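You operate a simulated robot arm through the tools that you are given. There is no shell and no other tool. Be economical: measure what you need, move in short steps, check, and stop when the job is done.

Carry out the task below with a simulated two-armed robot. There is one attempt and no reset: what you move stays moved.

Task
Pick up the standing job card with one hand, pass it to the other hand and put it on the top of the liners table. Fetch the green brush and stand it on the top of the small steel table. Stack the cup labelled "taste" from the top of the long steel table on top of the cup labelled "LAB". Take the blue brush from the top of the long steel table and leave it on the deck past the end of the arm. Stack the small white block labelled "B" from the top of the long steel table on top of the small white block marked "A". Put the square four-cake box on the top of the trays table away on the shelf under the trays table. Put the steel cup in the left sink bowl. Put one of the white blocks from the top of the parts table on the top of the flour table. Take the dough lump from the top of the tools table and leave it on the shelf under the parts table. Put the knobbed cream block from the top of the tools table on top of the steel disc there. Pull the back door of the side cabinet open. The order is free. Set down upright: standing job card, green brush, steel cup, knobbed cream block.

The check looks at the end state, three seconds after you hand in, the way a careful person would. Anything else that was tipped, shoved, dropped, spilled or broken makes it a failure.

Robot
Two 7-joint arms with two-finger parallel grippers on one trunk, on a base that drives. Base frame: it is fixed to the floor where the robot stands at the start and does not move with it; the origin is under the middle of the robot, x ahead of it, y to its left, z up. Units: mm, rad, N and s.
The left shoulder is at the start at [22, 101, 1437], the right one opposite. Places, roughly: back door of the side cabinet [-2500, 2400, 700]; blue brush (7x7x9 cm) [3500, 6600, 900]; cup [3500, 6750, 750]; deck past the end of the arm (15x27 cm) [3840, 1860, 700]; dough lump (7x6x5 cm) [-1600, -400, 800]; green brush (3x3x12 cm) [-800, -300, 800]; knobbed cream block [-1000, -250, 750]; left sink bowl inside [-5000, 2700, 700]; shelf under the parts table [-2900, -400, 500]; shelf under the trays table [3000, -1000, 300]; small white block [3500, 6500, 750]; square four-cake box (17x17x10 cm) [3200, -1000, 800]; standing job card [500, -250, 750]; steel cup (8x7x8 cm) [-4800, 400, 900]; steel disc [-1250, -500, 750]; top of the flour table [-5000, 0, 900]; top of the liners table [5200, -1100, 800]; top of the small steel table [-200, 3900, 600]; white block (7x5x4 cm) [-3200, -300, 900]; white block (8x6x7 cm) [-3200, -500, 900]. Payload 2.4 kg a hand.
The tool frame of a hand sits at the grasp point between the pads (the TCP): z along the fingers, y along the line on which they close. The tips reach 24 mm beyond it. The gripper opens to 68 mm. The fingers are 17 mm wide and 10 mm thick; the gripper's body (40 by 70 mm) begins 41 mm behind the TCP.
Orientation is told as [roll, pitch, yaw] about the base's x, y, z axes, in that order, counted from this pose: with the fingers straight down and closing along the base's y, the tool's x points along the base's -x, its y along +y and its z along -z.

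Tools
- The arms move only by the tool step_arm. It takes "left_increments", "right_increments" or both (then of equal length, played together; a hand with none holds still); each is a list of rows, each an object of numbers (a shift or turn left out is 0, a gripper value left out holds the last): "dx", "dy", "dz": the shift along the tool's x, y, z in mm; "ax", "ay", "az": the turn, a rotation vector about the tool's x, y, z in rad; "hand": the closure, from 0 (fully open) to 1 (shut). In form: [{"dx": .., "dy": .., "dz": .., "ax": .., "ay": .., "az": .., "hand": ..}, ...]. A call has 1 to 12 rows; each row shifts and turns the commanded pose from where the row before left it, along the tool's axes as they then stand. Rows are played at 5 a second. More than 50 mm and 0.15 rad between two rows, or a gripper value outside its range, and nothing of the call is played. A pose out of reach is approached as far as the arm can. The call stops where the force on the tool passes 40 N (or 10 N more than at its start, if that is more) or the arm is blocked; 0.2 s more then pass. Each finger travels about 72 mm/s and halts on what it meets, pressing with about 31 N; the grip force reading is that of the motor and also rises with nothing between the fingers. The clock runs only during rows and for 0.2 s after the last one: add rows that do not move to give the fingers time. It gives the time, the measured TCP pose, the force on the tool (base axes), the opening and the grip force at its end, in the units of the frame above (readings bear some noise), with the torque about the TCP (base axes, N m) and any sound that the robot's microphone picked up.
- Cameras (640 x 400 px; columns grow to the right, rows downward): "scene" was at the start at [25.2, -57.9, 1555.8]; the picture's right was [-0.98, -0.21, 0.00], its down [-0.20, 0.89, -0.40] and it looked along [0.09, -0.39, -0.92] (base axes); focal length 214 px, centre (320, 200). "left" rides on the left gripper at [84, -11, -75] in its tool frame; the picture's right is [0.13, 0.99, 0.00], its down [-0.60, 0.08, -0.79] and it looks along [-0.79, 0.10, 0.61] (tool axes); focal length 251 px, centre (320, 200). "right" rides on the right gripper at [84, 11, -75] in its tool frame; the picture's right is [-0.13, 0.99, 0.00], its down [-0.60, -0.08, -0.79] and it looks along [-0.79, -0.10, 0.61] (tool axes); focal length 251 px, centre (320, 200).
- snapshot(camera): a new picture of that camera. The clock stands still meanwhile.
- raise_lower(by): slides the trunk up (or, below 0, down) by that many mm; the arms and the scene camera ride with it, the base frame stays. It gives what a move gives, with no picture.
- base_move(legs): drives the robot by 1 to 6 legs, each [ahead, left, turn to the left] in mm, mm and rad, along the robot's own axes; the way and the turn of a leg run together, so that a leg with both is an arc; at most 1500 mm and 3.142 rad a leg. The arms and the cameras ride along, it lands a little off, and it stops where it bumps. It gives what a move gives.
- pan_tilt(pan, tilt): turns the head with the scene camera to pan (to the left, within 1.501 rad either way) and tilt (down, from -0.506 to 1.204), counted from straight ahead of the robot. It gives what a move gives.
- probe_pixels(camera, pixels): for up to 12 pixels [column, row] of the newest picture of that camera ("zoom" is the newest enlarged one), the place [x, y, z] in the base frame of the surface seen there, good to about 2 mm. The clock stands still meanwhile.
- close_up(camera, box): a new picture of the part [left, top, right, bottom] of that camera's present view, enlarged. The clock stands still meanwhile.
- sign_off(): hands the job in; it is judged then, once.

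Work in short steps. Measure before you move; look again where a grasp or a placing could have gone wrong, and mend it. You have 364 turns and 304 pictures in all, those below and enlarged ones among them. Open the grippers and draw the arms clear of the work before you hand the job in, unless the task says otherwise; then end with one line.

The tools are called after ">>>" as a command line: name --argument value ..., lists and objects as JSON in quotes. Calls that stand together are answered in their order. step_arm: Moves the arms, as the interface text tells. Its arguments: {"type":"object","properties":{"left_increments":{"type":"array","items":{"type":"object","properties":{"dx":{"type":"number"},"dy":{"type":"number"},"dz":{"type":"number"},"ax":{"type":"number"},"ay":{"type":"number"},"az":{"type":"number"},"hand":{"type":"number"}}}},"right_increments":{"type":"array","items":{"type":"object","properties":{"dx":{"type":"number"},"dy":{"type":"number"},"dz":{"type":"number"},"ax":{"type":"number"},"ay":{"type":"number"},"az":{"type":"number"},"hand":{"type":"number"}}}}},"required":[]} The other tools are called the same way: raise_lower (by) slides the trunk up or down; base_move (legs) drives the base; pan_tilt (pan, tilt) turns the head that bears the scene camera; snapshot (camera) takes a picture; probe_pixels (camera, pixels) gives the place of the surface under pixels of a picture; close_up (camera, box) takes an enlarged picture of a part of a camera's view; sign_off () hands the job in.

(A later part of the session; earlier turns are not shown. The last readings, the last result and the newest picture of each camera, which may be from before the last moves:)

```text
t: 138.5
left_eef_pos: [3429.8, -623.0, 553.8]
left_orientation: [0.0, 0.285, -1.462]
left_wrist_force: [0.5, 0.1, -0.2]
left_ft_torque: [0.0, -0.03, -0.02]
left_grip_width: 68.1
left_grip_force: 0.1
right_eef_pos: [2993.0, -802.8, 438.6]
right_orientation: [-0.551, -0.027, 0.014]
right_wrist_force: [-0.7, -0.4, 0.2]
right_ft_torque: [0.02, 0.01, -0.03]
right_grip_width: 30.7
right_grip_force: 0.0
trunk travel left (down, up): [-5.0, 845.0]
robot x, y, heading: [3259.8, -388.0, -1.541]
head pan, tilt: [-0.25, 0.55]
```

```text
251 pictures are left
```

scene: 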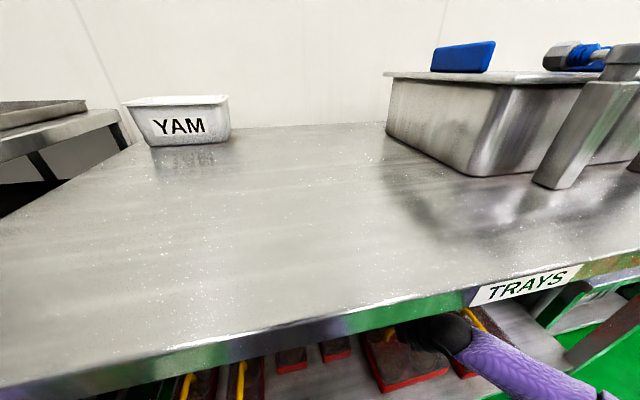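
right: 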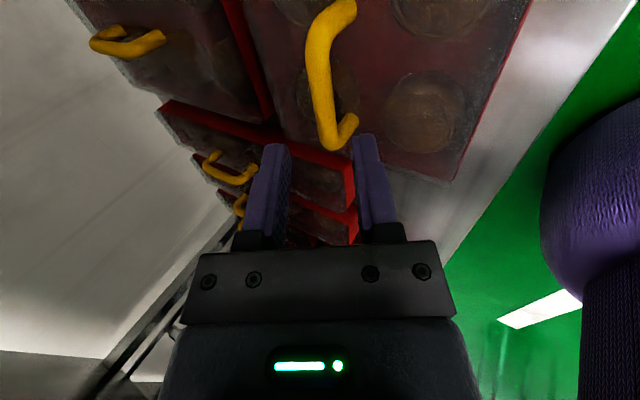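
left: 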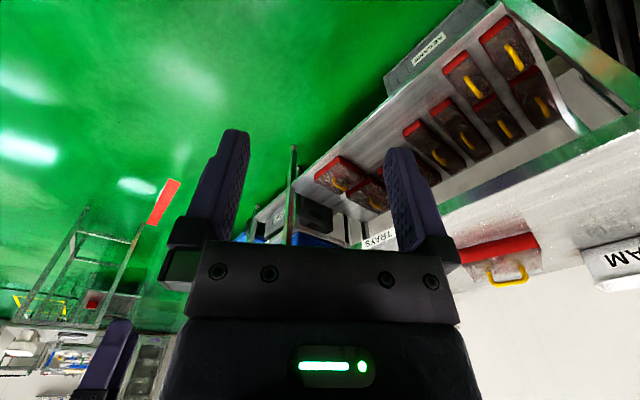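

Released. I back the base out and verify the shelf.

>>> step_arm --right_increments '[{"dz": -15}]'

>>> base_move --legs '[[-480, 0, 0]]'

>>> snapshot --camera "scene"

```text
t: 138.9
left_eef_pos: [3428.4, -621.7, 553.2]
left_orientation: [0.001, 0.284, -1.461]
left_wrist_force: [0.0, -0.4, -0.2]
left_ft_torque: [-0.03, 0.03, -0.04]
left_grip_width: 68.2
left_grip_force: 0.1
right_eef_pos: [2991.7, -795.5, 451.1]
right_orientation: [-0.548, -0.024, 0.014]
right_wrist_force: [-0.7, -0.1, 0.8]
right_ft_torque: [0.0, -0.03, 0.01]
right_grip_width: 30.5
right_grip_force: 0.0
trunk travel left (down, up): [-5.0, 845.0]
robot x, y, heading: [3261.6, -387.9, -1.537]
head pan, tilt: [-0.25, 0.55]
```

```text
t: 141.7
left_eef_pos: [3414.3, -144.1, 551.3]
left_orientation: [-0.001, 0.29, -1.469]
left_wrist_force: [-0.5, 0.6, 0.0]
left_ft_torque: [0.01, 0.03, 0.01]
left_grip_width: 68.1
left_grip_force: 0.1
right_eef_pos: [2975.6, -313.2, 449.0]
right_orientation: [-0.544, -0.024, 0.006]
right_wrist_force: [0.0, 0.4, -0.4]
right_ft_torque: [-0.01, -0.02, 0.01]
right_grip_width: 30.7
right_grip_force: 0.0
trunk travel left (down, up): [-5.0, 845.0]
robot x, y, heading: [3248.7, 92.9, -1.546]
head pan, tilt: [-0.25, 0.55]
```

```text
250 pictures are left
```

scene: 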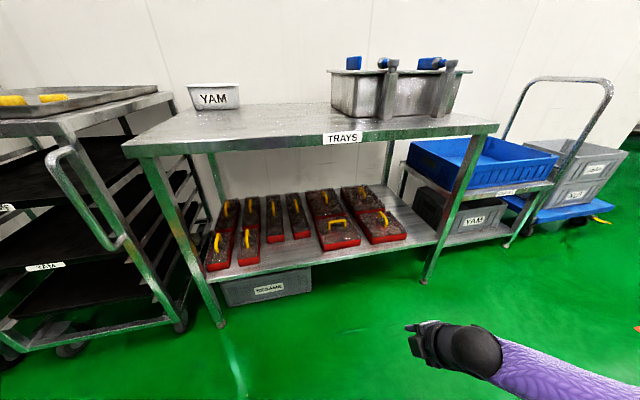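

The box is stored well. Now I raise the trunk, reset the right hand, and turn to face north (+y).

>>> raise_lower --by 450

>>> step_arm --right_increments '[{"ax": -0.14, "hand": 0}, {"ax": -0.14}, {"ax": -0.14}, {"ax": -0.13}, {"az": 0.14}, {"az": 0.14}, {"az": 0.14}, {"az": 0.14}, {"az": 0.14}, {"az": 0.14}, {"az": 0.14}, {"az": 0.14}]'

>>> step_arm --right_increments '[{"az": 0.14}, {"az": 0.14}, {"az": 0.15}, {"dx": 40}, {"dx": 40}, {"dx": 40}]'

>>> base_move --legs '[[0, 0, 3.117]]'

>>> pan_tilt --pan 0 --tilt 0.3

>>> snapshot --camera "scene"

```text
refused: 450 is not a number from -400 to 400
```

```text
t: 144.3
left_eef_pos: [3415.1, -143.9, 551.0]
left_orientation: [-0.003, 0.288, -1.468]
left_wrist_force: [-0.7, 0.7, 0.0]
left_ft_torque: [0.02, -0.02, 0.03]
left_grip_width: 67.9
left_grip_force: 0.0
right_eef_pos: [2976.0, -313.6, 450.0]
right_orientation: [0.023, -0.004, -1.116]
right_wrist_force: [-0.3, -0.4, -0.5]
right_ft_torque: [0.03, 0.0, -0.03]
right_grip_width: 68.1
right_grip_force: 0.1
trunk travel left (down, up): [-5.0, 845.0]
robot x, y, heading: [3247.4, 93.6, -1.542]
head pan, tilt: [-0.25, 0.55]
```

```text
t: 145.7
left_eef_pos: [3415.0, -143.2, 551.8]
left_orientation: [-0.001, 0.288, -1.47]
left_wrist_force: [0.5, 0.9, 0.1]
left_ft_torque: [0.01, -0.01, -0.01]
left_grip_width: 68.0
left_grip_force: 0.0
right_eef_pos: [2973.7, -193.5, 448.0]
right_orientation: [0.024, 0.002, -1.541]
right_wrist_force: [0.4, -0.8, 0.5]
right_ft_torque: [-0.01, -0.01, 0.0]
right_grip_width: 67.8
right_grip_force: 0.0
trunk travel left (down, up): [-5.0, 845.0]
robot x, y, heading: [3250.9, 94.7, -1.544]
head pan, tilt: [-0.25, 0.55]
```

```text
t: 153.5
left_eef_pos: [3079.6, 335.0, 550.4]
left_orientation: [-0.003, 0.286, 1.679]
left_wrist_force: [-0.6, 0.2, -0.5]
left_ft_torque: [0.0, -0.02, -0.02]
left_grip_width: 68.0
left_grip_force: 0.0
right_eef_pos: [3518.8, 387.3, 448.0]
right_orientation: [0.023, 0.006, 1.603]
right_wrist_force: [0.2, 0.1, -1.0]
right_ft_torque: [0.0, 0.0, 0.02]
right_grip_width: 68.0
right_grip_force: 0.1
trunk travel left (down, up): [-5.0, 845.0]
robot x, y, heading: [3255.7, 97.6, 1.606]
head pan, tilt: [-0.25, 0.55]
```

```text
t: 154.2
left_eef_pos: [3078.5, 335.0, 551.5]
left_orientation: [-0.002, 0.289, 1.677]
left_wrist_force: [0.8, 1.1, 0.3]
left_ft_torque: [-0.02, -0.02, 0.01]
left_grip_width: 68.0
left_grip_force: 0.1
right_eef_pos: [3519.7, 387.1, 447.4]
right_orientation: [0.024, 0.006, 1.606]
right_wrist_force: [0.8, 0.4, 0.0]
right_ft_torque: [-0.01, -0.02, 0.0]
right_grip_width: 68.2
right_grip_force: 0.0
trunk travel left (down, up): [-5.0, 845.0]
robot x, y, heading: [3249.7, 93.3, 1.598]
head pan, tilt: [0.0, 0.3]
```

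```text
249 pictures are left
```

scene: 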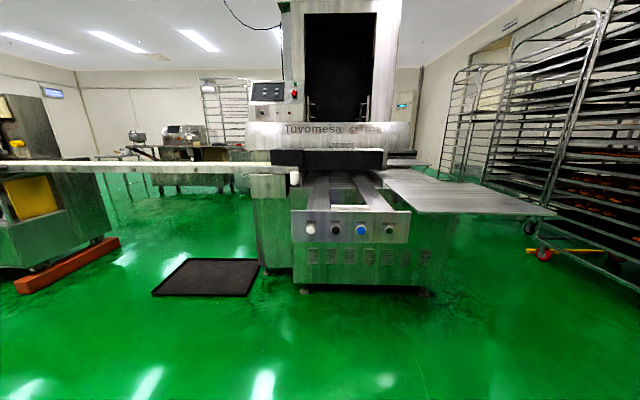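

I raise the trunk for an overview and probe the deck and passage.

>>> raise_lower --by 400

>>> pan_tilt --pan -0.3 --tilt 0.35

>>> snapshot --camera "scene"

```text
t: 158.1
left_eef_pos: [3079.8, 335.4, 951.1]
left_orientation: [-0.001, 0.289, 1.678]
left_wrist_force: [0.1, -0.8, 0.3]
left_ft_torque: [0.03, 0.0, 0.0]
left_grip_width: 68.0
left_grip_force: 0.0
right_eef_pos: [3518.9, 387.4, 845.1]
right_orientation: [0.024, 0.005, 1.604]
right_wrist_force: [0.6, -0.7, 0.1]
right_ft_torque: [-0.03, 0.01, -0.01]
right_grip_width: 67.9
right_grip_force: 0.0
trunk travel left (down, up): [-405.0, 445.0]
robot x, y, heading: [3248.1, 98.8, 1.604]
head pan, tilt: [0.0, 0.3]
```

```text
t: 158.9
left_eef_pos: [3078.8, 335.1, 951.6]
left_orientation: [0.0, 0.288, 1.677]
left_wrist_force: [0.0, 0.9, -0.2]
left_ft_torque: [0.0, 0.01, -0.02]
left_grip_width: 68.1
left_grip_force: 0.2
right_eef_pos: [3519.1, 386.7, 847.1]
right_orientation: [0.022, 0.005, 1.604]
right_wrist_force: [0.7, 0.3, 0.5]
right_ft_torque: [0.03, 0.01, 0.03]
right_grip_width: 68.0
right_grip_force: 0.1
trunk travel left (down, up): [-405.0, 445.0]
robot x, y, heading: [3246.5, 95.7, 1.6]
head pan, tilt: [-0.3, 0.351]
```

```text
248 pictures are left
```

scene: 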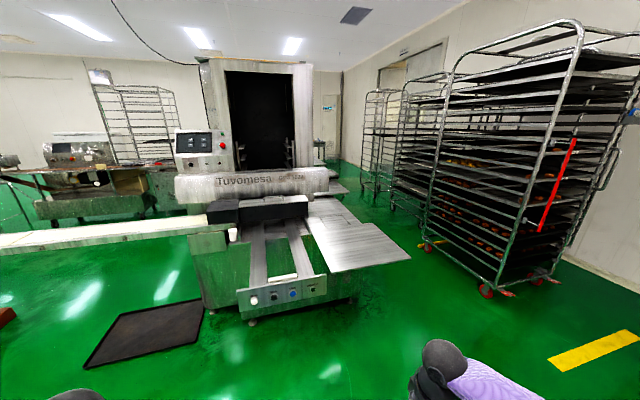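

>>> close_up --camera "scene" --box '[160, 150, 460, 340]'

>>> probe_pixels --camera "scene" --pixels '[[355, 240], [408, 258], [330, 270], [300, 260], [265, 260], [320, 220], [370, 225], [487, 295], [430, 250], [395, 205], [350, 300], [290, 288]]'

```text
2.11 times, centred on (310, 245) of scene
```

zoom: 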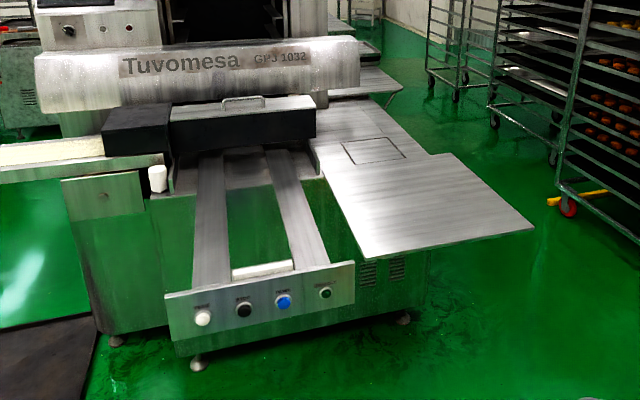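

```text
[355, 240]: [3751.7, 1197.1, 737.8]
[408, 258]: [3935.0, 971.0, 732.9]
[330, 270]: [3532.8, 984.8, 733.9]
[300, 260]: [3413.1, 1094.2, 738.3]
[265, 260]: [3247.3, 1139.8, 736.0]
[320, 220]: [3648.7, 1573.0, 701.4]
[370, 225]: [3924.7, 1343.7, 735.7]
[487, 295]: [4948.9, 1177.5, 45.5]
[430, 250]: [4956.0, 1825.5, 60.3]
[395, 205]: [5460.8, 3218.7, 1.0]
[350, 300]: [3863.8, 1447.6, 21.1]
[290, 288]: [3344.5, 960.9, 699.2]
```

There is a corridor at x≈4480 between the plate (x≤4050) and the rack (x≥4950). I drive there and look left at the deck.

>>> base_move --legs '[[0, -1230, -0.03], [1000, 0, 0], [765, 0, 0]]'

>>> pan_tilt --pan 1.45 --tilt 0.6

>>> snapshot --camera "scene"

```text
t: 173.6
left_eef_pos: [4280.5, 2125.4, 950.7]
left_orientation: [-0.002, 0.288, 1.67]
left_wrist_force: [0.1, 0.3, -1.2]
left_ft_torque: [0.0, 0.01, 0.0]
left_grip_width: 68.0
left_grip_force: 0.0
right_eef_pos: [4722.3, 2174.6, 847.5]
right_orientation: [0.025, 0.006, 1.599]
right_wrist_force: [0.2, 0.4, 0.4]
right_ft_torque: [-0.01, 0.01, 0.01]
right_grip_width: 68.2
right_grip_force: 0.0
trunk travel left (down, up): [-405.0, 445.0]
robot x, y, heading: [4446.0, 1884.4, 1.595]
head pan, tilt: [-0.3, 0.351]
```

```text
t: 175.4
left_eef_pos: [4281.5, 2125.0, 951.1]
left_orientation: [-0.002, 0.288, 1.67]
left_wrist_force: [-0.8, 0.0, -1.4]
left_ft_torque: [-0.04, -0.02, 0.02]
left_grip_width: 68.0
left_grip_force: 0.1
right_eef_pos: [4722.0, 2174.7, 847.0]
right_orientation: [0.025, 0.006, 1.598]
right_wrist_force: [0.4, 0.3, -0.5]
right_ft_torque: [0.0, -0.07, -0.01]
right_grip_width: 68.3
right_grip_force: 0.1
trunk travel left (down, up): [-405.0, 445.0]
robot x, y, heading: [4444.6, 1885.1, 1.593]
head pan, tilt: [1.45, 0.6]
```

```text
246 pictures are left
```

scene: 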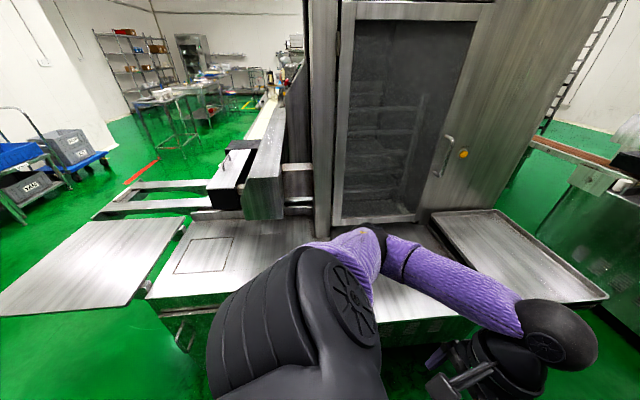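

>>> close_up --camera "scene" --box '[140, 180, 340, 305]'

>>> probe_pixels --camera "scene" --pixels '[[205, 255], [180, 272], [222, 270], [192, 240], [232, 238], [265, 215], [270, 240], [300, 235], [245, 285], [150, 297], [400, 300], [310, 220]]'

```text
3.20 times, centred on (240, 242) of scene
```

zoom: 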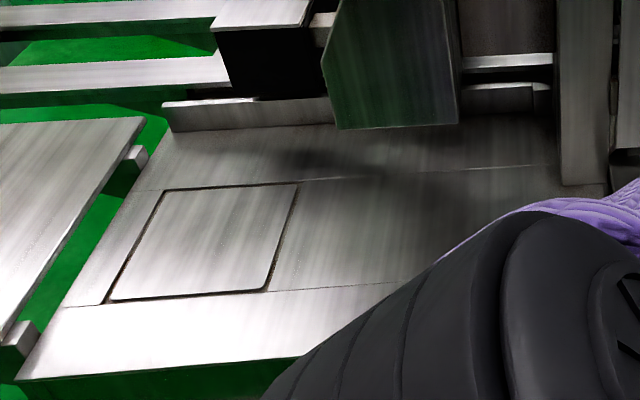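

```text
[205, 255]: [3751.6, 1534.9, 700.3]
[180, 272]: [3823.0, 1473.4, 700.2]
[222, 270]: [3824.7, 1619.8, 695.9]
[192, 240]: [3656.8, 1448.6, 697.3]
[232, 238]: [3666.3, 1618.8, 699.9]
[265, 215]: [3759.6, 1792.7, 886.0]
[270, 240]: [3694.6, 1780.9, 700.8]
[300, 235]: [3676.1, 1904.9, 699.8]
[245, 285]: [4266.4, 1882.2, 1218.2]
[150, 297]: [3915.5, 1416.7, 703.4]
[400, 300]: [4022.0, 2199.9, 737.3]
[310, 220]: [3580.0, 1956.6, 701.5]
```

Deck plane z≈701 with the target region about x 3765–3915, y 1725–1995. Now look north for the long table.

>>> pan_tilt --pan 0.25 --tilt 0.25

>>> snapshot --camera "scene"

```text
t: 176.8
left_eef_pos: [4281.0, 2125.6, 952.3]
left_orientation: [-0.001, 0.288, 1.669]
left_wrist_force: [0.2, -0.2, 0.9]
left_ft_torque: [-0.02, 0.01, -0.03]
left_grip_width: 68.1
left_grip_force: 0.0
right_eef_pos: [4722.5, 2173.8, 846.6]
right_orientation: [0.025, 0.006, 1.598]
right_wrist_force: [0.4, -0.5, 0.2]
right_ft_torque: [0.02, -0.01, 0.05]
right_grip_width: 68.1
right_grip_force: 0.2
trunk travel left (down, up): [-405.0, 445.0]
robot x, y, heading: [4449.1, 1884.7, 1.598]
head pan, tilt: [0.25, 0.25]
```

```text
244 pictures are left
```

scene: 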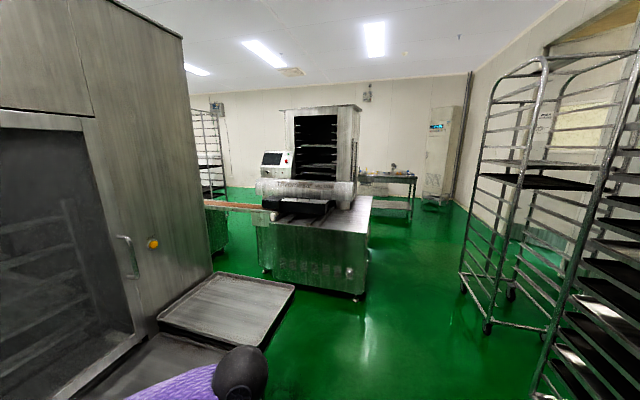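

>>> probe_pixels --camera "scene" --pixels '[[360, 293], [370, 220], [395, 176], [412, 180], [365, 180], [487, 326], [468, 295], [540, 395], [410, 235], [295, 290], [440, 200], [420, 260]]'

>>> close_up --camera "scene" --box '[330, 150, 450, 230]'

```text
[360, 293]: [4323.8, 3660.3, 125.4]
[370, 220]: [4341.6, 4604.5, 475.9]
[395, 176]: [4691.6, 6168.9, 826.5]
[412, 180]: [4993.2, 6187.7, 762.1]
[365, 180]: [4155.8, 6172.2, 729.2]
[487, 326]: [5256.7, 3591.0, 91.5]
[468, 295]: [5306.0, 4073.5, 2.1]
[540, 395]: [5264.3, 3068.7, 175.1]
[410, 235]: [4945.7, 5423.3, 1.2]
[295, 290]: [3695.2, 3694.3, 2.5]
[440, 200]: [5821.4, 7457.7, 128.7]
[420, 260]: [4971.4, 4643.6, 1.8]
```

```text
5.00 times, centred on (390, 190) of scene
```

zoom: 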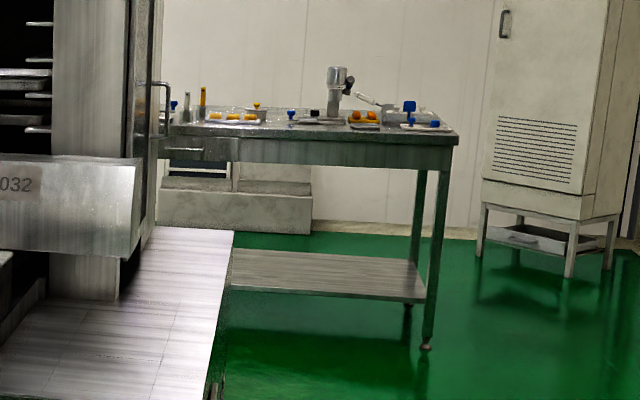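

Corridor between machine (x≤4340) and rack (x≥5256). I drive along x≈4790 to y≈5450 and look at the table.

>>> base_move --legs '[[600, -350, -0.025], [1500, 0, 0], [1450, 0, 0]]'

>>> pan_tilt --pan 0.7 --tilt 0.35

>>> snapshot --camera "scene"

```text
t: 194.5
left_eef_pos: [4581.0, 5699.3, 952.2]
left_orientation: [-0.002, 0.288, 1.669]
left_wrist_force: [0.0, -0.1, 0.2]
left_ft_torque: [0.02, -0.02, -0.03]
left_grip_width: 68.3
left_grip_force: 0.0
right_eef_pos: [5023.0, 5747.1, 847.2]
right_orientation: [0.025, 0.004, 1.595]
right_wrist_force: [-1.0, 0.9, 0.9]
right_ft_torque: [0.01, -0.03, -0.01]
right_grip_width: 68.0
right_grip_force: 0.0
trunk travel left (down, up): [-405.0, 445.0]
robot x, y, heading: [4745.9, 5461.9, 1.596]
head pan, tilt: [0.25, 0.25]
```

```text
t: 195.4
left_eef_pos: [4581.8, 5698.5, 951.4]
left_orientation: [-0.004, 0.287, 1.668]
left_wrist_force: [-0.2, 0.2, -0.2]
left_ft_torque: [-0.02, 0.04, -0.02]
left_grip_width: 67.8
left_grip_force: 0.1
right_eef_pos: [5022.5, 5746.7, 846.8]
right_orientation: [0.025, 0.004, 1.595]
right_wrist_force: [-0.5, -0.1, 0.3]
right_ft_torque: [0.02, 0.02, 0.01]
right_grip_width: 67.8
right_grip_force: 0.0
trunk travel left (down, up): [-405.0, 445.0]
robot x, y, heading: [4747.5, 5458.7, 1.595]
head pan, tilt: [0.7, 0.351]
```

```text
242 pictures are left
```

scene: 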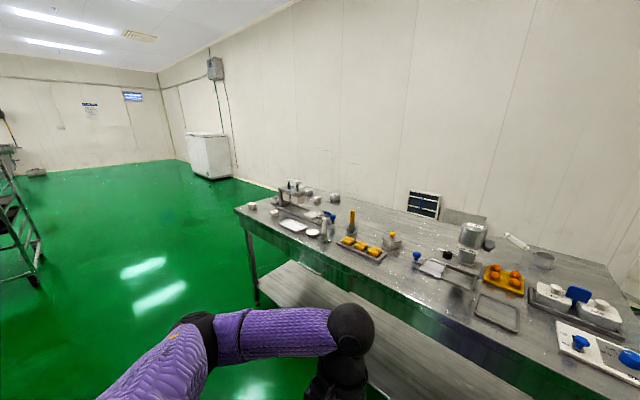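

I drive left along the table to x≈3600 and look at its left end.

>>> base_move --legs '[[150, 1130, -0.025]]'

>>> pan_tilt --pan 0 --tilt 0.6

>>> snapshot --camera "scene"

```text
t: 201.2
left_eef_pos: [3460.6, 5853.2, 951.4]
left_orientation: [-0.003, 0.287, 1.628]
left_wrist_force: [0.8, -0.4, -0.7]
left_ft_torque: [-0.01, 0.01, 0.03]
left_grip_width: 68.0
left_grip_force: 0.1
right_eef_pos: [3902.3, 5883.3, 847.1]
right_orientation: [0.025, 0.004, 1.556]
right_wrist_force: [0.9, 0.0, 0.7]
right_ft_torque: [0.0, -0.01, -0.01]
right_grip_width: 67.9
right_grip_force: 0.0
trunk travel left (down, up): [-405.0, 445.0]
robot x, y, heading: [3616.6, 5607.6, 1.558]
head pan, tilt: [0.7, 0.351]
```

```text
t: 202.3
left_eef_pos: [3461.8, 5851.8, 951.6]
left_orientation: [-0.001, 0.288, 1.628]
left_wrist_force: [-1.1, 0.8, 0.6]
left_ft_torque: [-0.03, 0.01, 0.02]
left_grip_width: 68.1
left_grip_force: 0.2
right_eef_pos: [3903.0, 5883.5, 847.5]
right_orientation: [0.025, 0.005, 1.558]
right_wrist_force: [-0.5, 1.0, 0.5]
right_ft_torque: [0.02, 0.0, -0.06]
right_grip_width: 68.0
right_grip_force: 0.1
trunk travel left (down, up): [-405.0, 445.0]
robot x, y, heading: [3620.7, 5607.0, 1.555]
head pan, tilt: [0.0, 0.6]
```

```text
241 pictures are left
```

scene: 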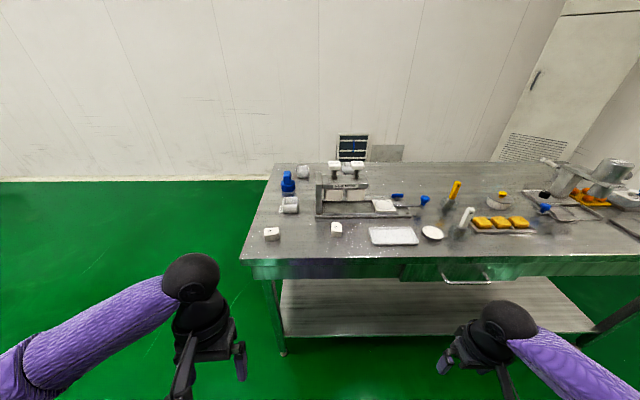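

>>> close_up --camera "scene" --box '[240, 150, 400, 260]'

>>> close_up --camera "scene" --box '[255, 155, 315, 195]'

>>> close_up --camera "scene" --box '[255, 190, 345, 250]'

```text
3.64 times, centred on (320, 205) of scene
```

zoom: 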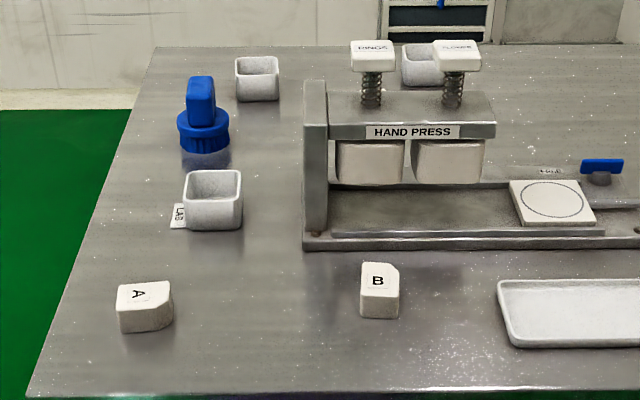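

```text
10.00 times, centred on (285, 175) of scene
```

zoom: 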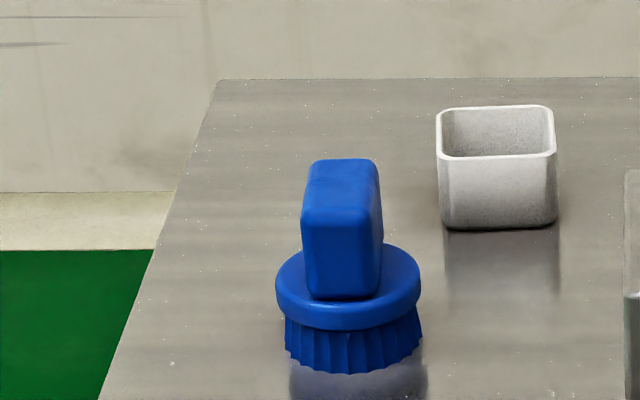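

```text
6.67 times, centred on (300, 220) of scene
```

zoom: 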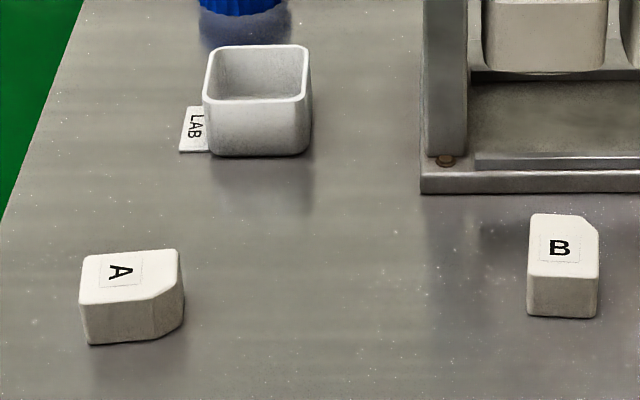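

Cups: LAB at zoom (257,100); two other cups behind. I measure everything.

>>> probe_pixels --camera "zoom" --pixels '[[85, 290], [175, 252], [182, 300], [85, 258], [532, 268], [598, 270], [595, 225], [532, 218], [208, 95], [305, 98], [300, 48], [215, 50]]'

>>> probe_pixels --camera "scene" --pixels '[[302, 172], [285, 177], [287, 188], [303, 167], [359, 167], [240, 258], [278, 165], [300, 260], [290, 208]]'

>>> close_up --camera "scene" --box '[290, 150, 390, 210]'

```text
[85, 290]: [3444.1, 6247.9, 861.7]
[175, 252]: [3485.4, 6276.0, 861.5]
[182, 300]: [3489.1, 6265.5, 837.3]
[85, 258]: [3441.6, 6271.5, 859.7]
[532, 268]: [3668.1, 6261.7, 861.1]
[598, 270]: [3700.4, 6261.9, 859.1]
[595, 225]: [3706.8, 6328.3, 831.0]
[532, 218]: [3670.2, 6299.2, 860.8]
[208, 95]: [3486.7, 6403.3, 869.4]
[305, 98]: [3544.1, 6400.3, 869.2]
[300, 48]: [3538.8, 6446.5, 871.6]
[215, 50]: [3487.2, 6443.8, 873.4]
```

```text
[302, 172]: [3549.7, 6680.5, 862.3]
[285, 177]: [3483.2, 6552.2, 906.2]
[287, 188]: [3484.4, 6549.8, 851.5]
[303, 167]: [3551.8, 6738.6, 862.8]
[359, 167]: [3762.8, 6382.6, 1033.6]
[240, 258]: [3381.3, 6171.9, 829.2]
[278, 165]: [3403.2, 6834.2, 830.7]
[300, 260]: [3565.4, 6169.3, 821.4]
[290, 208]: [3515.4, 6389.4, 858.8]
```

```text
6.40 times, centred on (340, 180) of scene
```

zoom: 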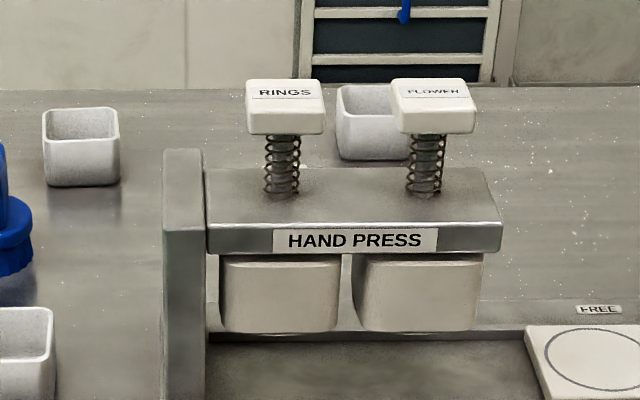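

The cups and brush are nearest the table's west end, so I drive around there, facing east.

>>> base_move --legs '[[0, 1000, 0], [950, 0, 0], [0, 0, -1.555]]'

>>> snapshot --camera "scene"

```text
t: 215.7
left_eef_pos: [2878.2, 6722.5, 952.2]
left_orientation: [-0.001, 0.289, 0.091]
left_wrist_force: [0.1, 0.8, -0.2]
left_ft_torque: [0.01, 0.0, -0.04]
left_grip_width: 68.0
left_grip_force: 0.1
right_eef_pos: [2922.8, 6280.3, 847.4]
right_orientation: [0.024, 0.007, 0.017]
right_wrist_force: [0.2, -0.1, -0.9]
right_ft_torque: [-0.03, 0.0, 0.01]
right_grip_width: 67.9
right_grip_force: 0.1
trunk travel left (down, up): [-405.0, 445.0]
robot x, y, heading: [2633.8, 6559.1, 0.015]
head pan, tilt: [0.0, 0.6]
```

```text
236 pictures are left
```

scene: 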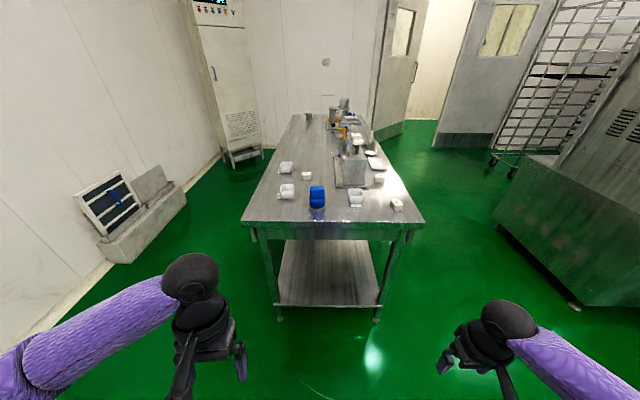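

>>> close_up --camera "scene" --box '[255, 140, 425, 230]'

>>> close_up --camera "scene" --box '[265, 150, 335, 215]'

```text
3.76 times, centred on (340, 185) of scene
```

zoom: 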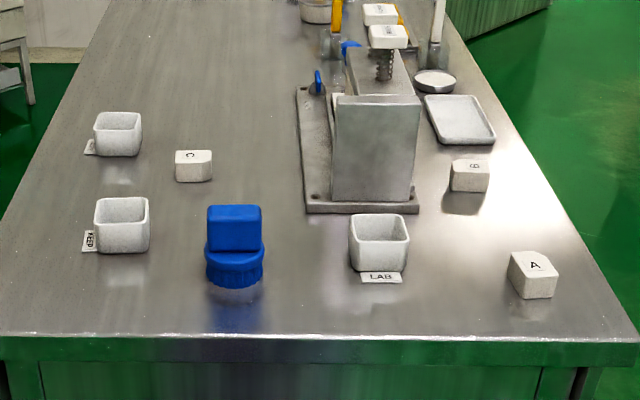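

```text
6.15 times, centred on (300, 182) of scene
```

zoom: 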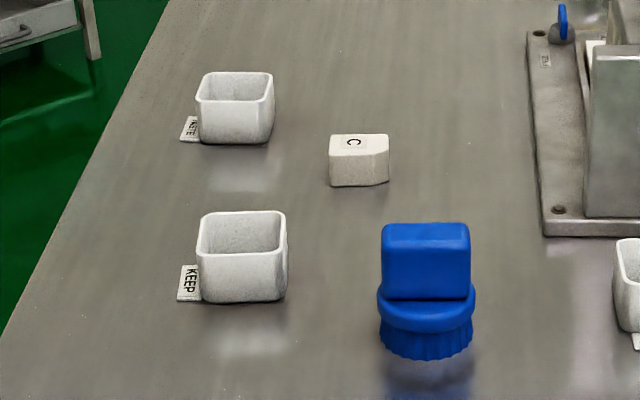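

The far cup is "TASTE". It's 375 mm from this end, so check space at the table's north side.

>>> probe_pixels --camera "zoom" --pixels '[[200, 100], [268, 105], [258, 76], [210, 73], [190, 130], [235, 110], [338, 150], [385, 145]]'

>>> probe_pixels --camera "scene" --pixels '[[50, 318], [150, 255], [185, 205], [215, 165], [110, 240], [240, 225], [293, 118], [225, 190], [423, 227], [318, 190], [317, 208], [280, 318]]'

```text
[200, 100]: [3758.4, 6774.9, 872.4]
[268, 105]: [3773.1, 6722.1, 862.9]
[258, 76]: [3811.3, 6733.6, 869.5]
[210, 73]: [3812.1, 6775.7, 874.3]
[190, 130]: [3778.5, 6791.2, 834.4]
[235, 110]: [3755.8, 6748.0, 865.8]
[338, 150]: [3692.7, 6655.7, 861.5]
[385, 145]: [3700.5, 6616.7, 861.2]
```

```text
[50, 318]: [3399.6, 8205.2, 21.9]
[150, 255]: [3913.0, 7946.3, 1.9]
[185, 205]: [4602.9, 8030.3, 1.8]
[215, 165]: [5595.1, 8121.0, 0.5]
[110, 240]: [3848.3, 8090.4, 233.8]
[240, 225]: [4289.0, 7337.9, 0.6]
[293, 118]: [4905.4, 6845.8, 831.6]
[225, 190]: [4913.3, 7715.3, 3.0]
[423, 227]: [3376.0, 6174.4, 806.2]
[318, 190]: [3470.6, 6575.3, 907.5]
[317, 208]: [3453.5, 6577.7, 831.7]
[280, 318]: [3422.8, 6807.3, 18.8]
```

North side is free. First the blocks A/B from the south side. I drive there facing north and straighten the left wrist.

>>> base_move --legs '[[0, 0, 1.555], [-740, 0, 0], [0, -900, 0]]'

>>> step_arm --left_increments '[{"ay": -0.145}, {"ay": -0.14}, {}]' --right_increments '[{"dz": -40}, {"dz": -40}, {"dz": -40}]'

>>> raise_lower --by -60

>>> snapshot --camera "scene"

```text
t: 227.9
left_eef_pos: [3387.2, 6088.2, 952.7]
left_orientation: [-0.001, 0.287, 1.687]
left_wrist_force: [-0.3, -0.3, 0.7]
left_ft_torque: [-0.02, 0.02, -0.02]
left_grip_width: 67.7
left_grip_force: 0.1
right_eef_pos: [3827.3, 6144.8, 847.1]
right_orientation: [0.024, 0.004, 1.613]
right_wrist_force: [-0.2, -0.1, 0.0]
right_ft_torque: [-0.01, 0.02, 0.03]
right_grip_width: 67.9
right_grip_force: 0.0
trunk travel left (down, up): [-405.0, 445.0]
robot x, y, heading: [3559.2, 5854.1, 1.612]
head pan, tilt: [0.0, 0.6]
```

```text
t: 228.7
left_eef_pos: [3387.3, 6087.8, 950.3]
left_orientation: [-0.002, 0.003, 1.688]
left_wrist_force: [-0.5, 0.5, 0.1]
left_ft_torque: [0.0, 0.0, 0.02]
left_grip_width: 68.1
left_grip_force: 0.0
right_eef_pos: [3830.8, 6145.7, 968.6]
right_orientation: [0.023, 0.005, 1.614]
right_wrist_force: [0.6, 0.2, -0.2]
right_ft_torque: [0.03, -0.01, -0.01]
right_grip_width: 68.0
right_grip_force: 0.0
trunk travel left (down, up): [-405.0, 445.0]
robot x, y, heading: [3558.7, 5850.4, 1.613]
head pan, tilt: [0.0, 0.6]
```

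```text
t: 229.7
left_eef_pos: [3387.7, 6089.5, 891.8]
left_orientation: [-0.002, 0.002, 1.689]
left_wrist_force: [0.0, -0.4, 0.9]
left_ft_torque: [0.05, 0.02, 0.03]
left_grip_width: 68.0
left_grip_force: 0.0
right_eef_pos: [3830.7, 6147.3, 908.0]
right_orientation: [0.024, 0.005, 1.616]
right_wrist_force: [0.1, -0.7, 0.1]
right_ft_torque: [0.01, 0.0, -0.01]
right_grip_width: 68.1
right_grip_force: 0.1
trunk travel left (down, up): [-345.0, 505.0]
robot x, y, heading: [3555.6, 5850.7, 1.612]
head pan, tilt: [0.0, 0.6]
```

```text
233 pictures are left
```

scene: 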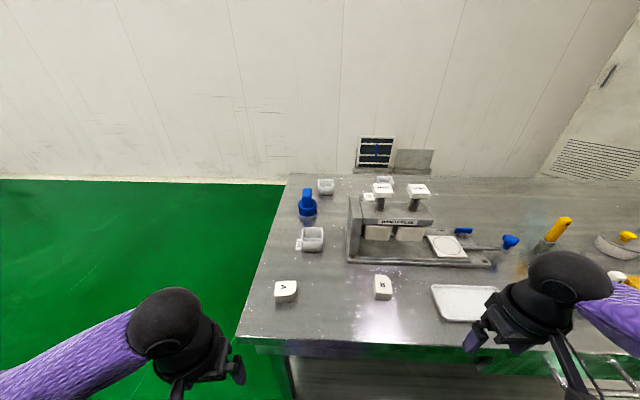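

Now precise block geometry.

>>> close_up --camera "scene" --box '[260, 260, 410, 315]'

>>> probe_pixels --camera "zoom" --pixels '[[68, 100], [152, 92], [70, 165], [130, 170], [475, 65], [545, 75], [478, 142], [547, 145], [110, 130], [510, 105], [110, 180], [510, 155]]'

```text
4.27 times, centred on (335, 288) of scene
```

zoom: 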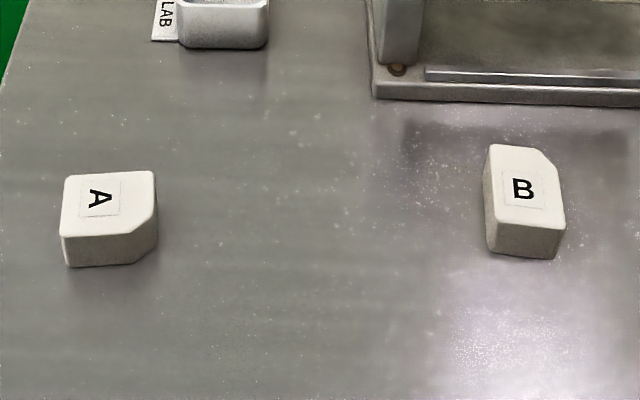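

```text
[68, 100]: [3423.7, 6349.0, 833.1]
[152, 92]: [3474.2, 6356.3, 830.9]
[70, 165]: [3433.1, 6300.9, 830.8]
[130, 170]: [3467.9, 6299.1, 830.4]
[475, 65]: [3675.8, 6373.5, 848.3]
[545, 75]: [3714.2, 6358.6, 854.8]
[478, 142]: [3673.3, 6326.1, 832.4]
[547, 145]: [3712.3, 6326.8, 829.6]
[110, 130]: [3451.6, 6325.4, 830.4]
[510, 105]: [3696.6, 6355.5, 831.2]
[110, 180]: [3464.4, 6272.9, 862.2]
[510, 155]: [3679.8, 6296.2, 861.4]
```

>>> probe_pixels --camera "zoom" --pixels '[[70, 180], [150, 176], [130, 228], [67, 230], [153, 205], [493, 151], [538, 153], [556, 170], [559, 220], [497, 216], [525, 190], [105, 200]]'

```text
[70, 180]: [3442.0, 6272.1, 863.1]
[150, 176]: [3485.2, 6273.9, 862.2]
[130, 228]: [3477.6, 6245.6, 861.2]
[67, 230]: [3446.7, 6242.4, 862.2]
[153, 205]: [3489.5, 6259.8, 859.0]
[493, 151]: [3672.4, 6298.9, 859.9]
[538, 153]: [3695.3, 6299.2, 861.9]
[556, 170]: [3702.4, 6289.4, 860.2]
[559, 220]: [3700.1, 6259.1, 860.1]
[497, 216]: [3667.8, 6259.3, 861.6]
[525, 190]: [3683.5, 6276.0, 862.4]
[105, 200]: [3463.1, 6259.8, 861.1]
```

Block B centre (3685,6279), 34 wide in x; A centre (3466,6259). I move the right hand above B.

>>> step_arm --right_increments '[{"dx": -34, "dy": 35}, {"dx": -34, "dy": 35}, {"dx": -34, "dy": 35}, {"dx": -35, "dy": 35}, {"az": 0.1}, {}]'

>>> close_up --camera "right" --box '[160, 0, 480, 260]'

```text
t: 231.1
left_eef_pos: [3388.1, 6089.5, 891.0]
left_orientation: [-0.002, 0.003, 1.688]
left_wrist_force: [-0.7, 0.5, -0.6]
left_ft_torque: [-0.01, 0.02, 0.0]
left_grip_width: 68.2
left_grip_force: 0.0
right_eef_pos: [3684.1, 6277.5, 910.1]
right_orientation: [0.023, 0.007, 1.516]
right_wrist_force: [0.1, 0.8, 0.2]
right_ft_torque: [0.02, -0.01, -0.01]
right_grip_width: 68.3
right_grip_force: 0.0
trunk travel left (down, up): [-345.0, 505.0]
robot x, y, heading: [3557.5, 5849.5, 1.612]
head pan, tilt: [0.0, 0.6]
```

```text
1.54 times, centred on (320, 130) of right
```

zoom: 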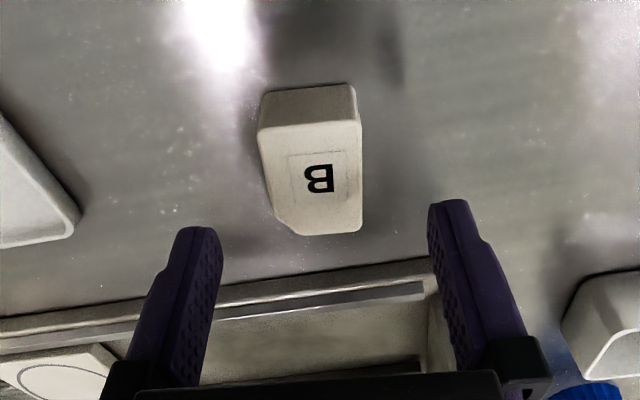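

Centred. Descend to z≈858 and close.

>>> step_arm --right_increments '[{"dz": 25}, {"dz": 25}, {"dz": 2}, {"hand": 1}, {}, {}, {}]'

>>> step_arm --right_increments '[{"dz": -30}, {"dz": -30}, {}]'

>>> close_up --camera "right" --box '[160, 0, 480, 260]'

```text
t: 232.7
left_eef_pos: [3387.8, 6089.1, 890.8]
left_orientation: [-0.004, 0.004, 1.688]
left_wrist_force: [0.5, 0.6, 0.7]
left_ft_torque: [-0.01, 0.01, 0.02]
left_grip_width: 68.1
left_grip_force: 0.1
right_eef_pos: [3682.4, 6277.5, 858.6]
right_orientation: [0.024, 0.007, 1.515]
right_wrist_force: [-0.5, -0.1, -0.4]
right_ft_torque: [0.02, 0.02, -0.02]
right_grip_width: 35.3
right_grip_force: 30.4
trunk travel left (down, up): [-345.0, 505.0]
robot x, y, heading: [3557.1, 5850.1, 1.61]
head pan, tilt: [0.0, 0.6]
```

```text
t: 233.5
left_eef_pos: [3388.1, 6089.4, 891.1]
left_orientation: [-0.001, 0.003, 1.687]
left_wrist_force: [0.3, 0.0, -0.4]
left_ft_torque: [0.0, -0.01, 0.0]
left_grip_width: 68.0
left_grip_force: 0.0
right_eef_pos: [3684.8, 6277.3, 918.2]
right_orientation: [0.023, 0.008, 1.515]
right_wrist_force: [1.1, -0.7, -1.3]
right_ft_torque: [-0.02, -0.01, 0.01]
right_grip_width: 35.3
right_grip_force: 30.9
trunk travel left (down, up): [-345.0, 505.0]
robot x, y, heading: [3558.4, 5848.9, 1.61]
head pan, tilt: [0.0, 0.6]
```

```text
1.54 times, centred on (320, 130) of right
```

zoom: 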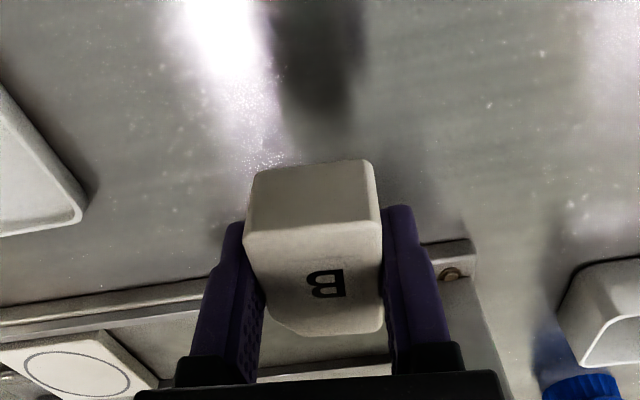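

B is held. I shift the base left 218 mm to bring it over A, keeping z≈918 (bottom ≈ 891, above A's 862).

>>> base_move --legs '[[-11, 218, 0]]'

>>> snapshot --camera "right"

>>> snapshot --camera "scene"

```text
t: 235.2
left_eef_pos: [3170.5, 6070.6, 891.6]
left_orientation: [-0.002, 0.003, 1.686]
left_wrist_force: [0.3, -1.0, 0.5]
left_ft_torque: [0.0, 0.03, 0.02]
left_grip_width: 68.0
left_grip_force: 0.1
right_eef_pos: [3466.4, 6258.0, 917.1]
right_orientation: [0.022, 0.006, 1.514]
right_wrist_force: [-0.1, -1.0, -0.6]
right_ft_torque: [-0.01, -0.01, -0.01]
right_grip_width: 35.4
right_grip_force: 30.4
trunk travel left (down, up): [-345.0, 505.0]
robot x, y, heading: [3340.7, 5833.3, 1.612]
head pan, tilt: [0.0, 0.6]
```

```text
229 pictures are left
```

right: 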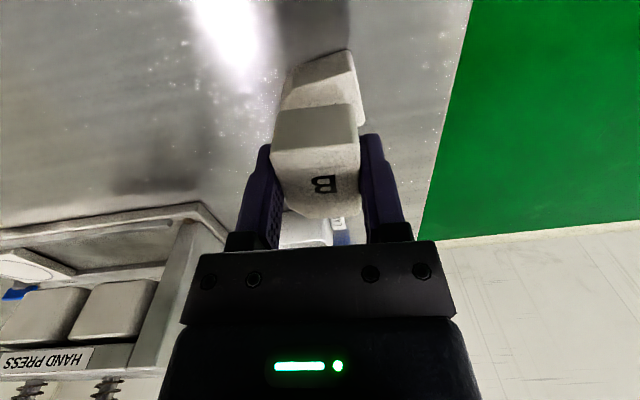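

```text
228 pictures are left
```

scene: 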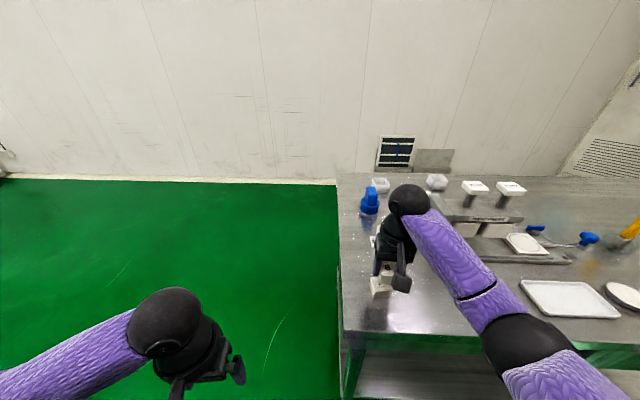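

Right over A. Lower 24 mm then in fine steps.

>>> step_arm --right_increments '[{"dz": 12}, {"dz": 12}, {}, {"dz": 1.5}, {}, {"dz": 1.2}, {}]'

>>> step_arm --right_increments '[{"dz": 1}, {}, {"dz": 1}, {}]'

```text
t: 236.8
left_eef_pos: [3170.2, 6070.8, 891.6]
left_orientation: [-0.001, 0.003, 1.685]
left_wrist_force: [0.5, -0.5, 0.2]
left_ft_torque: [-0.02, 0.01, -0.01]
left_grip_width: 68.0
left_grip_force: 0.1
right_eef_pos: [3465.8, 6257.8, 889.9]
right_orientation: [0.026, 0.007, 1.512]
right_wrist_force: [-0.3, 0.2, -1.1]
right_ft_torque: [0.03, 0.02, 0.0]
right_grip_width: 35.1
right_grip_force: 30.4
trunk travel left (down, up): [-345.0, 505.0]
robot x, y, heading: [3339.2, 5833.5, 1.61]
head pan, tilt: [0.0, 0.6]
```

```text
t: 237.8
left_eef_pos: [3169.1, 6069.7, 891.7]
left_orientation: [-0.001, 0.003, 1.686]
left_wrist_force: [0.6, -0.5, 0.4]
left_ft_torque: [0.0, -0.04, -0.01]
left_grip_width: 68.0
left_grip_force: 0.0
right_eef_pos: [3465.4, 6257.4, 888.6]
right_orientation: [0.024, 0.01, 1.513]
right_wrist_force: [-0.3, -0.5, -0.8]
right_ft_torque: [0.01, -0.01, 0.02]
right_grip_width: 35.3
right_grip_force: 31.3
trunk travel left (down, up): [-345.0, 505.0]
robot x, y, heading: [3343.5, 5837.2, 1.612]
head pan, tilt: [0.0, 0.6]
```

>>> step_arm --right_increments '[{"dz": 1}, {}, {"dz": 1}, {}]'

>>> snapshot --camera "right"

```text
t: 238.8
left_eef_pos: [3170.4, 6069.1, 891.1]
left_orientation: [-0.001, 0.003, 1.686]
left_wrist_force: [0.5, 0.8, -0.2]
left_ft_torque: [-0.01, -0.01, 0.0]
left_grip_width: 68.1
left_grip_force: 0.0
right_eef_pos: [3466.5, 6257.8, 888.4]
right_orientation: [0.025, 0.004, 1.513]
right_wrist_force: [2.1, 2.6, 9.0]
right_ft_torque: [0.08, -0.19, 0.07]
right_grip_width: 35.0
right_grip_force: 31.4
trunk travel left (down, up): [-345.0, 505.0]
robot x, y, heading: [3342.6, 5835.7, 1.61]
head pan, tilt: [0.0, 0.6]
```

```text
227 pictures are left
```

right: 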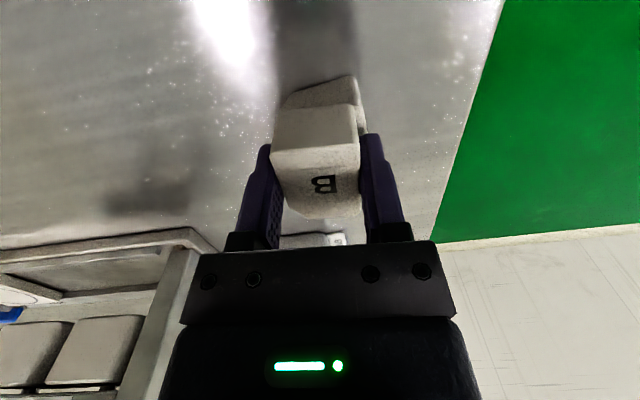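

Contact. Release and lift clear.

>>> step_arm --right_increments '[{"hand": 0.4}, {"hand": 0.2}, {"hand": 0}, {}, {"dz": -20}, {"dz": -40}, {"dz": -40}, {"dx": 40}]'

>>> close_up --camera "right" --box '[160, 0, 480, 260]'

```text
t: 240.6
left_eef_pos: [3169.5, 6069.8, 891.4]
left_orientation: [-0.001, 0.003, 1.685]
left_wrist_force: [0.2, -0.1, -0.2]
left_ft_torque: [-0.01, -0.03, 0.04]
left_grip_width: 67.9
left_grip_force: 0.0
right_eef_pos: [3465.7, 6217.8, 990.5]
right_orientation: [0.022, 0.008, 1.513]
right_wrist_force: [0.8, -0.3, -0.3]
right_ft_torque: [0.0, -0.01, -0.03]
right_grip_width: 67.9
right_grip_force: 0.0
trunk travel left (down, up): [-345.0, 505.0]
robot x, y, heading: [3341.0, 5834.3, 1.606]
head pan, tilt: [0.0, 0.6]
```

```text
1.54 times, centred on (320, 130) of right
```

zoom: 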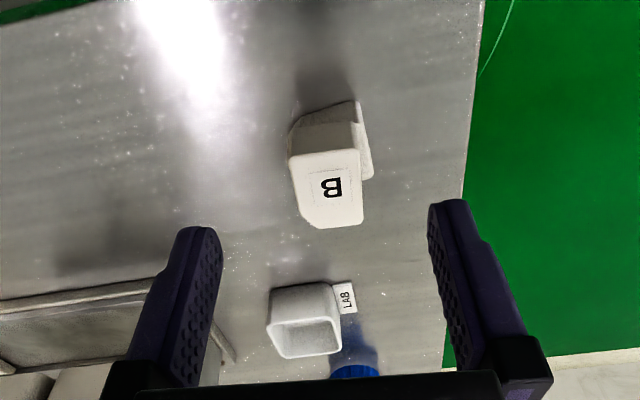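

B sits on A. Now drive around to the north side facing south for the TASTE cup (left hand).

>>> base_move --legs '[[0, 800, 0], [1450, 0, 0], [0, 0, 3.1], [0, 1050, 0]]'

>>> pan_tilt --pan 0.1 --tilt 0.75

>>> snapshot --camera "scene"

```text
t: 264.0
left_eef_pos: [3663.9, 7049.1, 892.2]
left_orientation: [-0.001, 0.004, -1.472]
left_wrist_force: [0.6, 0.3, -0.1]
left_ft_torque: [-0.02, -0.03, 0.02]
left_grip_width: 67.9
left_grip_force: 0.0
right_eef_pos: [3366.2, 6905.9, 988.9]
right_orientation: [0.022, 0.005, -1.644]
right_wrist_force: [0.3, -0.3, -0.2]
right_ft_torque: [0.02, -0.01, 0.01]
right_grip_width: 67.9
right_grip_force: 0.0
trunk travel left (down, up): [-345.0, 505.0]
robot x, y, heading: [3495.2, 7289.0, -1.55]
head pan, tilt: [0.0, 0.6]
```

```text
t: 264.7
left_eef_pos: [3663.4, 7050.8, 890.9]
left_orientation: [-0.002, 0.002, -1.471]
left_wrist_force: [-0.2, 0.2, -0.1]
left_ft_torque: [-0.01, 0.0, 0.0]
left_grip_width: 67.9
left_grip_force: 0.1
right_eef_pos: [3366.8, 6906.7, 988.3]
right_orientation: [0.023, 0.007, -1.644]
right_wrist_force: [0.4, -0.5, -0.3]
right_ft_torque: [0.02, 0.01, -0.02]
right_grip_width: 67.9
right_grip_force: 0.0
trunk travel left (down, up): [-345.0, 505.0]
robot x, y, heading: [3491.9, 7291.2, -1.55]
head pan, tilt: [0.099, 0.75]
```

```text
225 pictures are left
```

scene: 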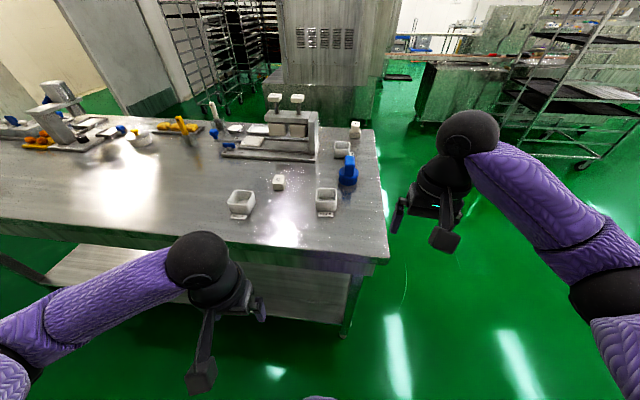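

>>> close_up --camera "scene" --box '[215, 165, 355, 245]'

>>> probe_pixels --camera "zoom" --pixels '[[70, 185], [148, 190], [165, 120], [90, 115], [110, 215], [100, 210], [145, 230], [70, 225]]'

```text
4.57 times, centred on (285, 205) of scene
```

zoom: 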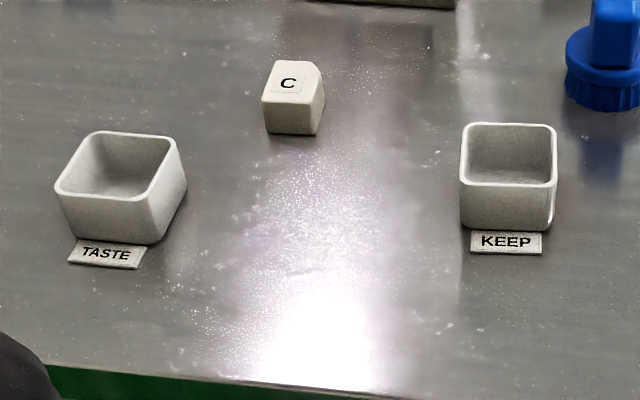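

```text
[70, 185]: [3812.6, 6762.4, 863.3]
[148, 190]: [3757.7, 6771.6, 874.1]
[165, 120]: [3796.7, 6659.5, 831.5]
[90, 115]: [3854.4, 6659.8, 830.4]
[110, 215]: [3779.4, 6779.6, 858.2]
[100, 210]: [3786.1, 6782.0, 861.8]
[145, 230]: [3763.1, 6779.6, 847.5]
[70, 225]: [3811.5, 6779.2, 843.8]
```

>>> probe_pixels --camera "zoom" --pixels '[[60, 188], [148, 199], [177, 144], [100, 133], [105, 195], [165, 170], [140, 137], [78, 160], [110, 170], [130, 150]]'

```text
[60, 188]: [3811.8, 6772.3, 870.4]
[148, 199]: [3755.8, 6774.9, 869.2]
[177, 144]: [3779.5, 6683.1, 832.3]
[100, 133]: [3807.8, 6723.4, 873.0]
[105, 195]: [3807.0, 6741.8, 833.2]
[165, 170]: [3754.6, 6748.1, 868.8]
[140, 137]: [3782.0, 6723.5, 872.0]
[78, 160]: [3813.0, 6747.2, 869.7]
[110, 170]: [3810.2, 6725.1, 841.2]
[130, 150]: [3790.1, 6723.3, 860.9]
```

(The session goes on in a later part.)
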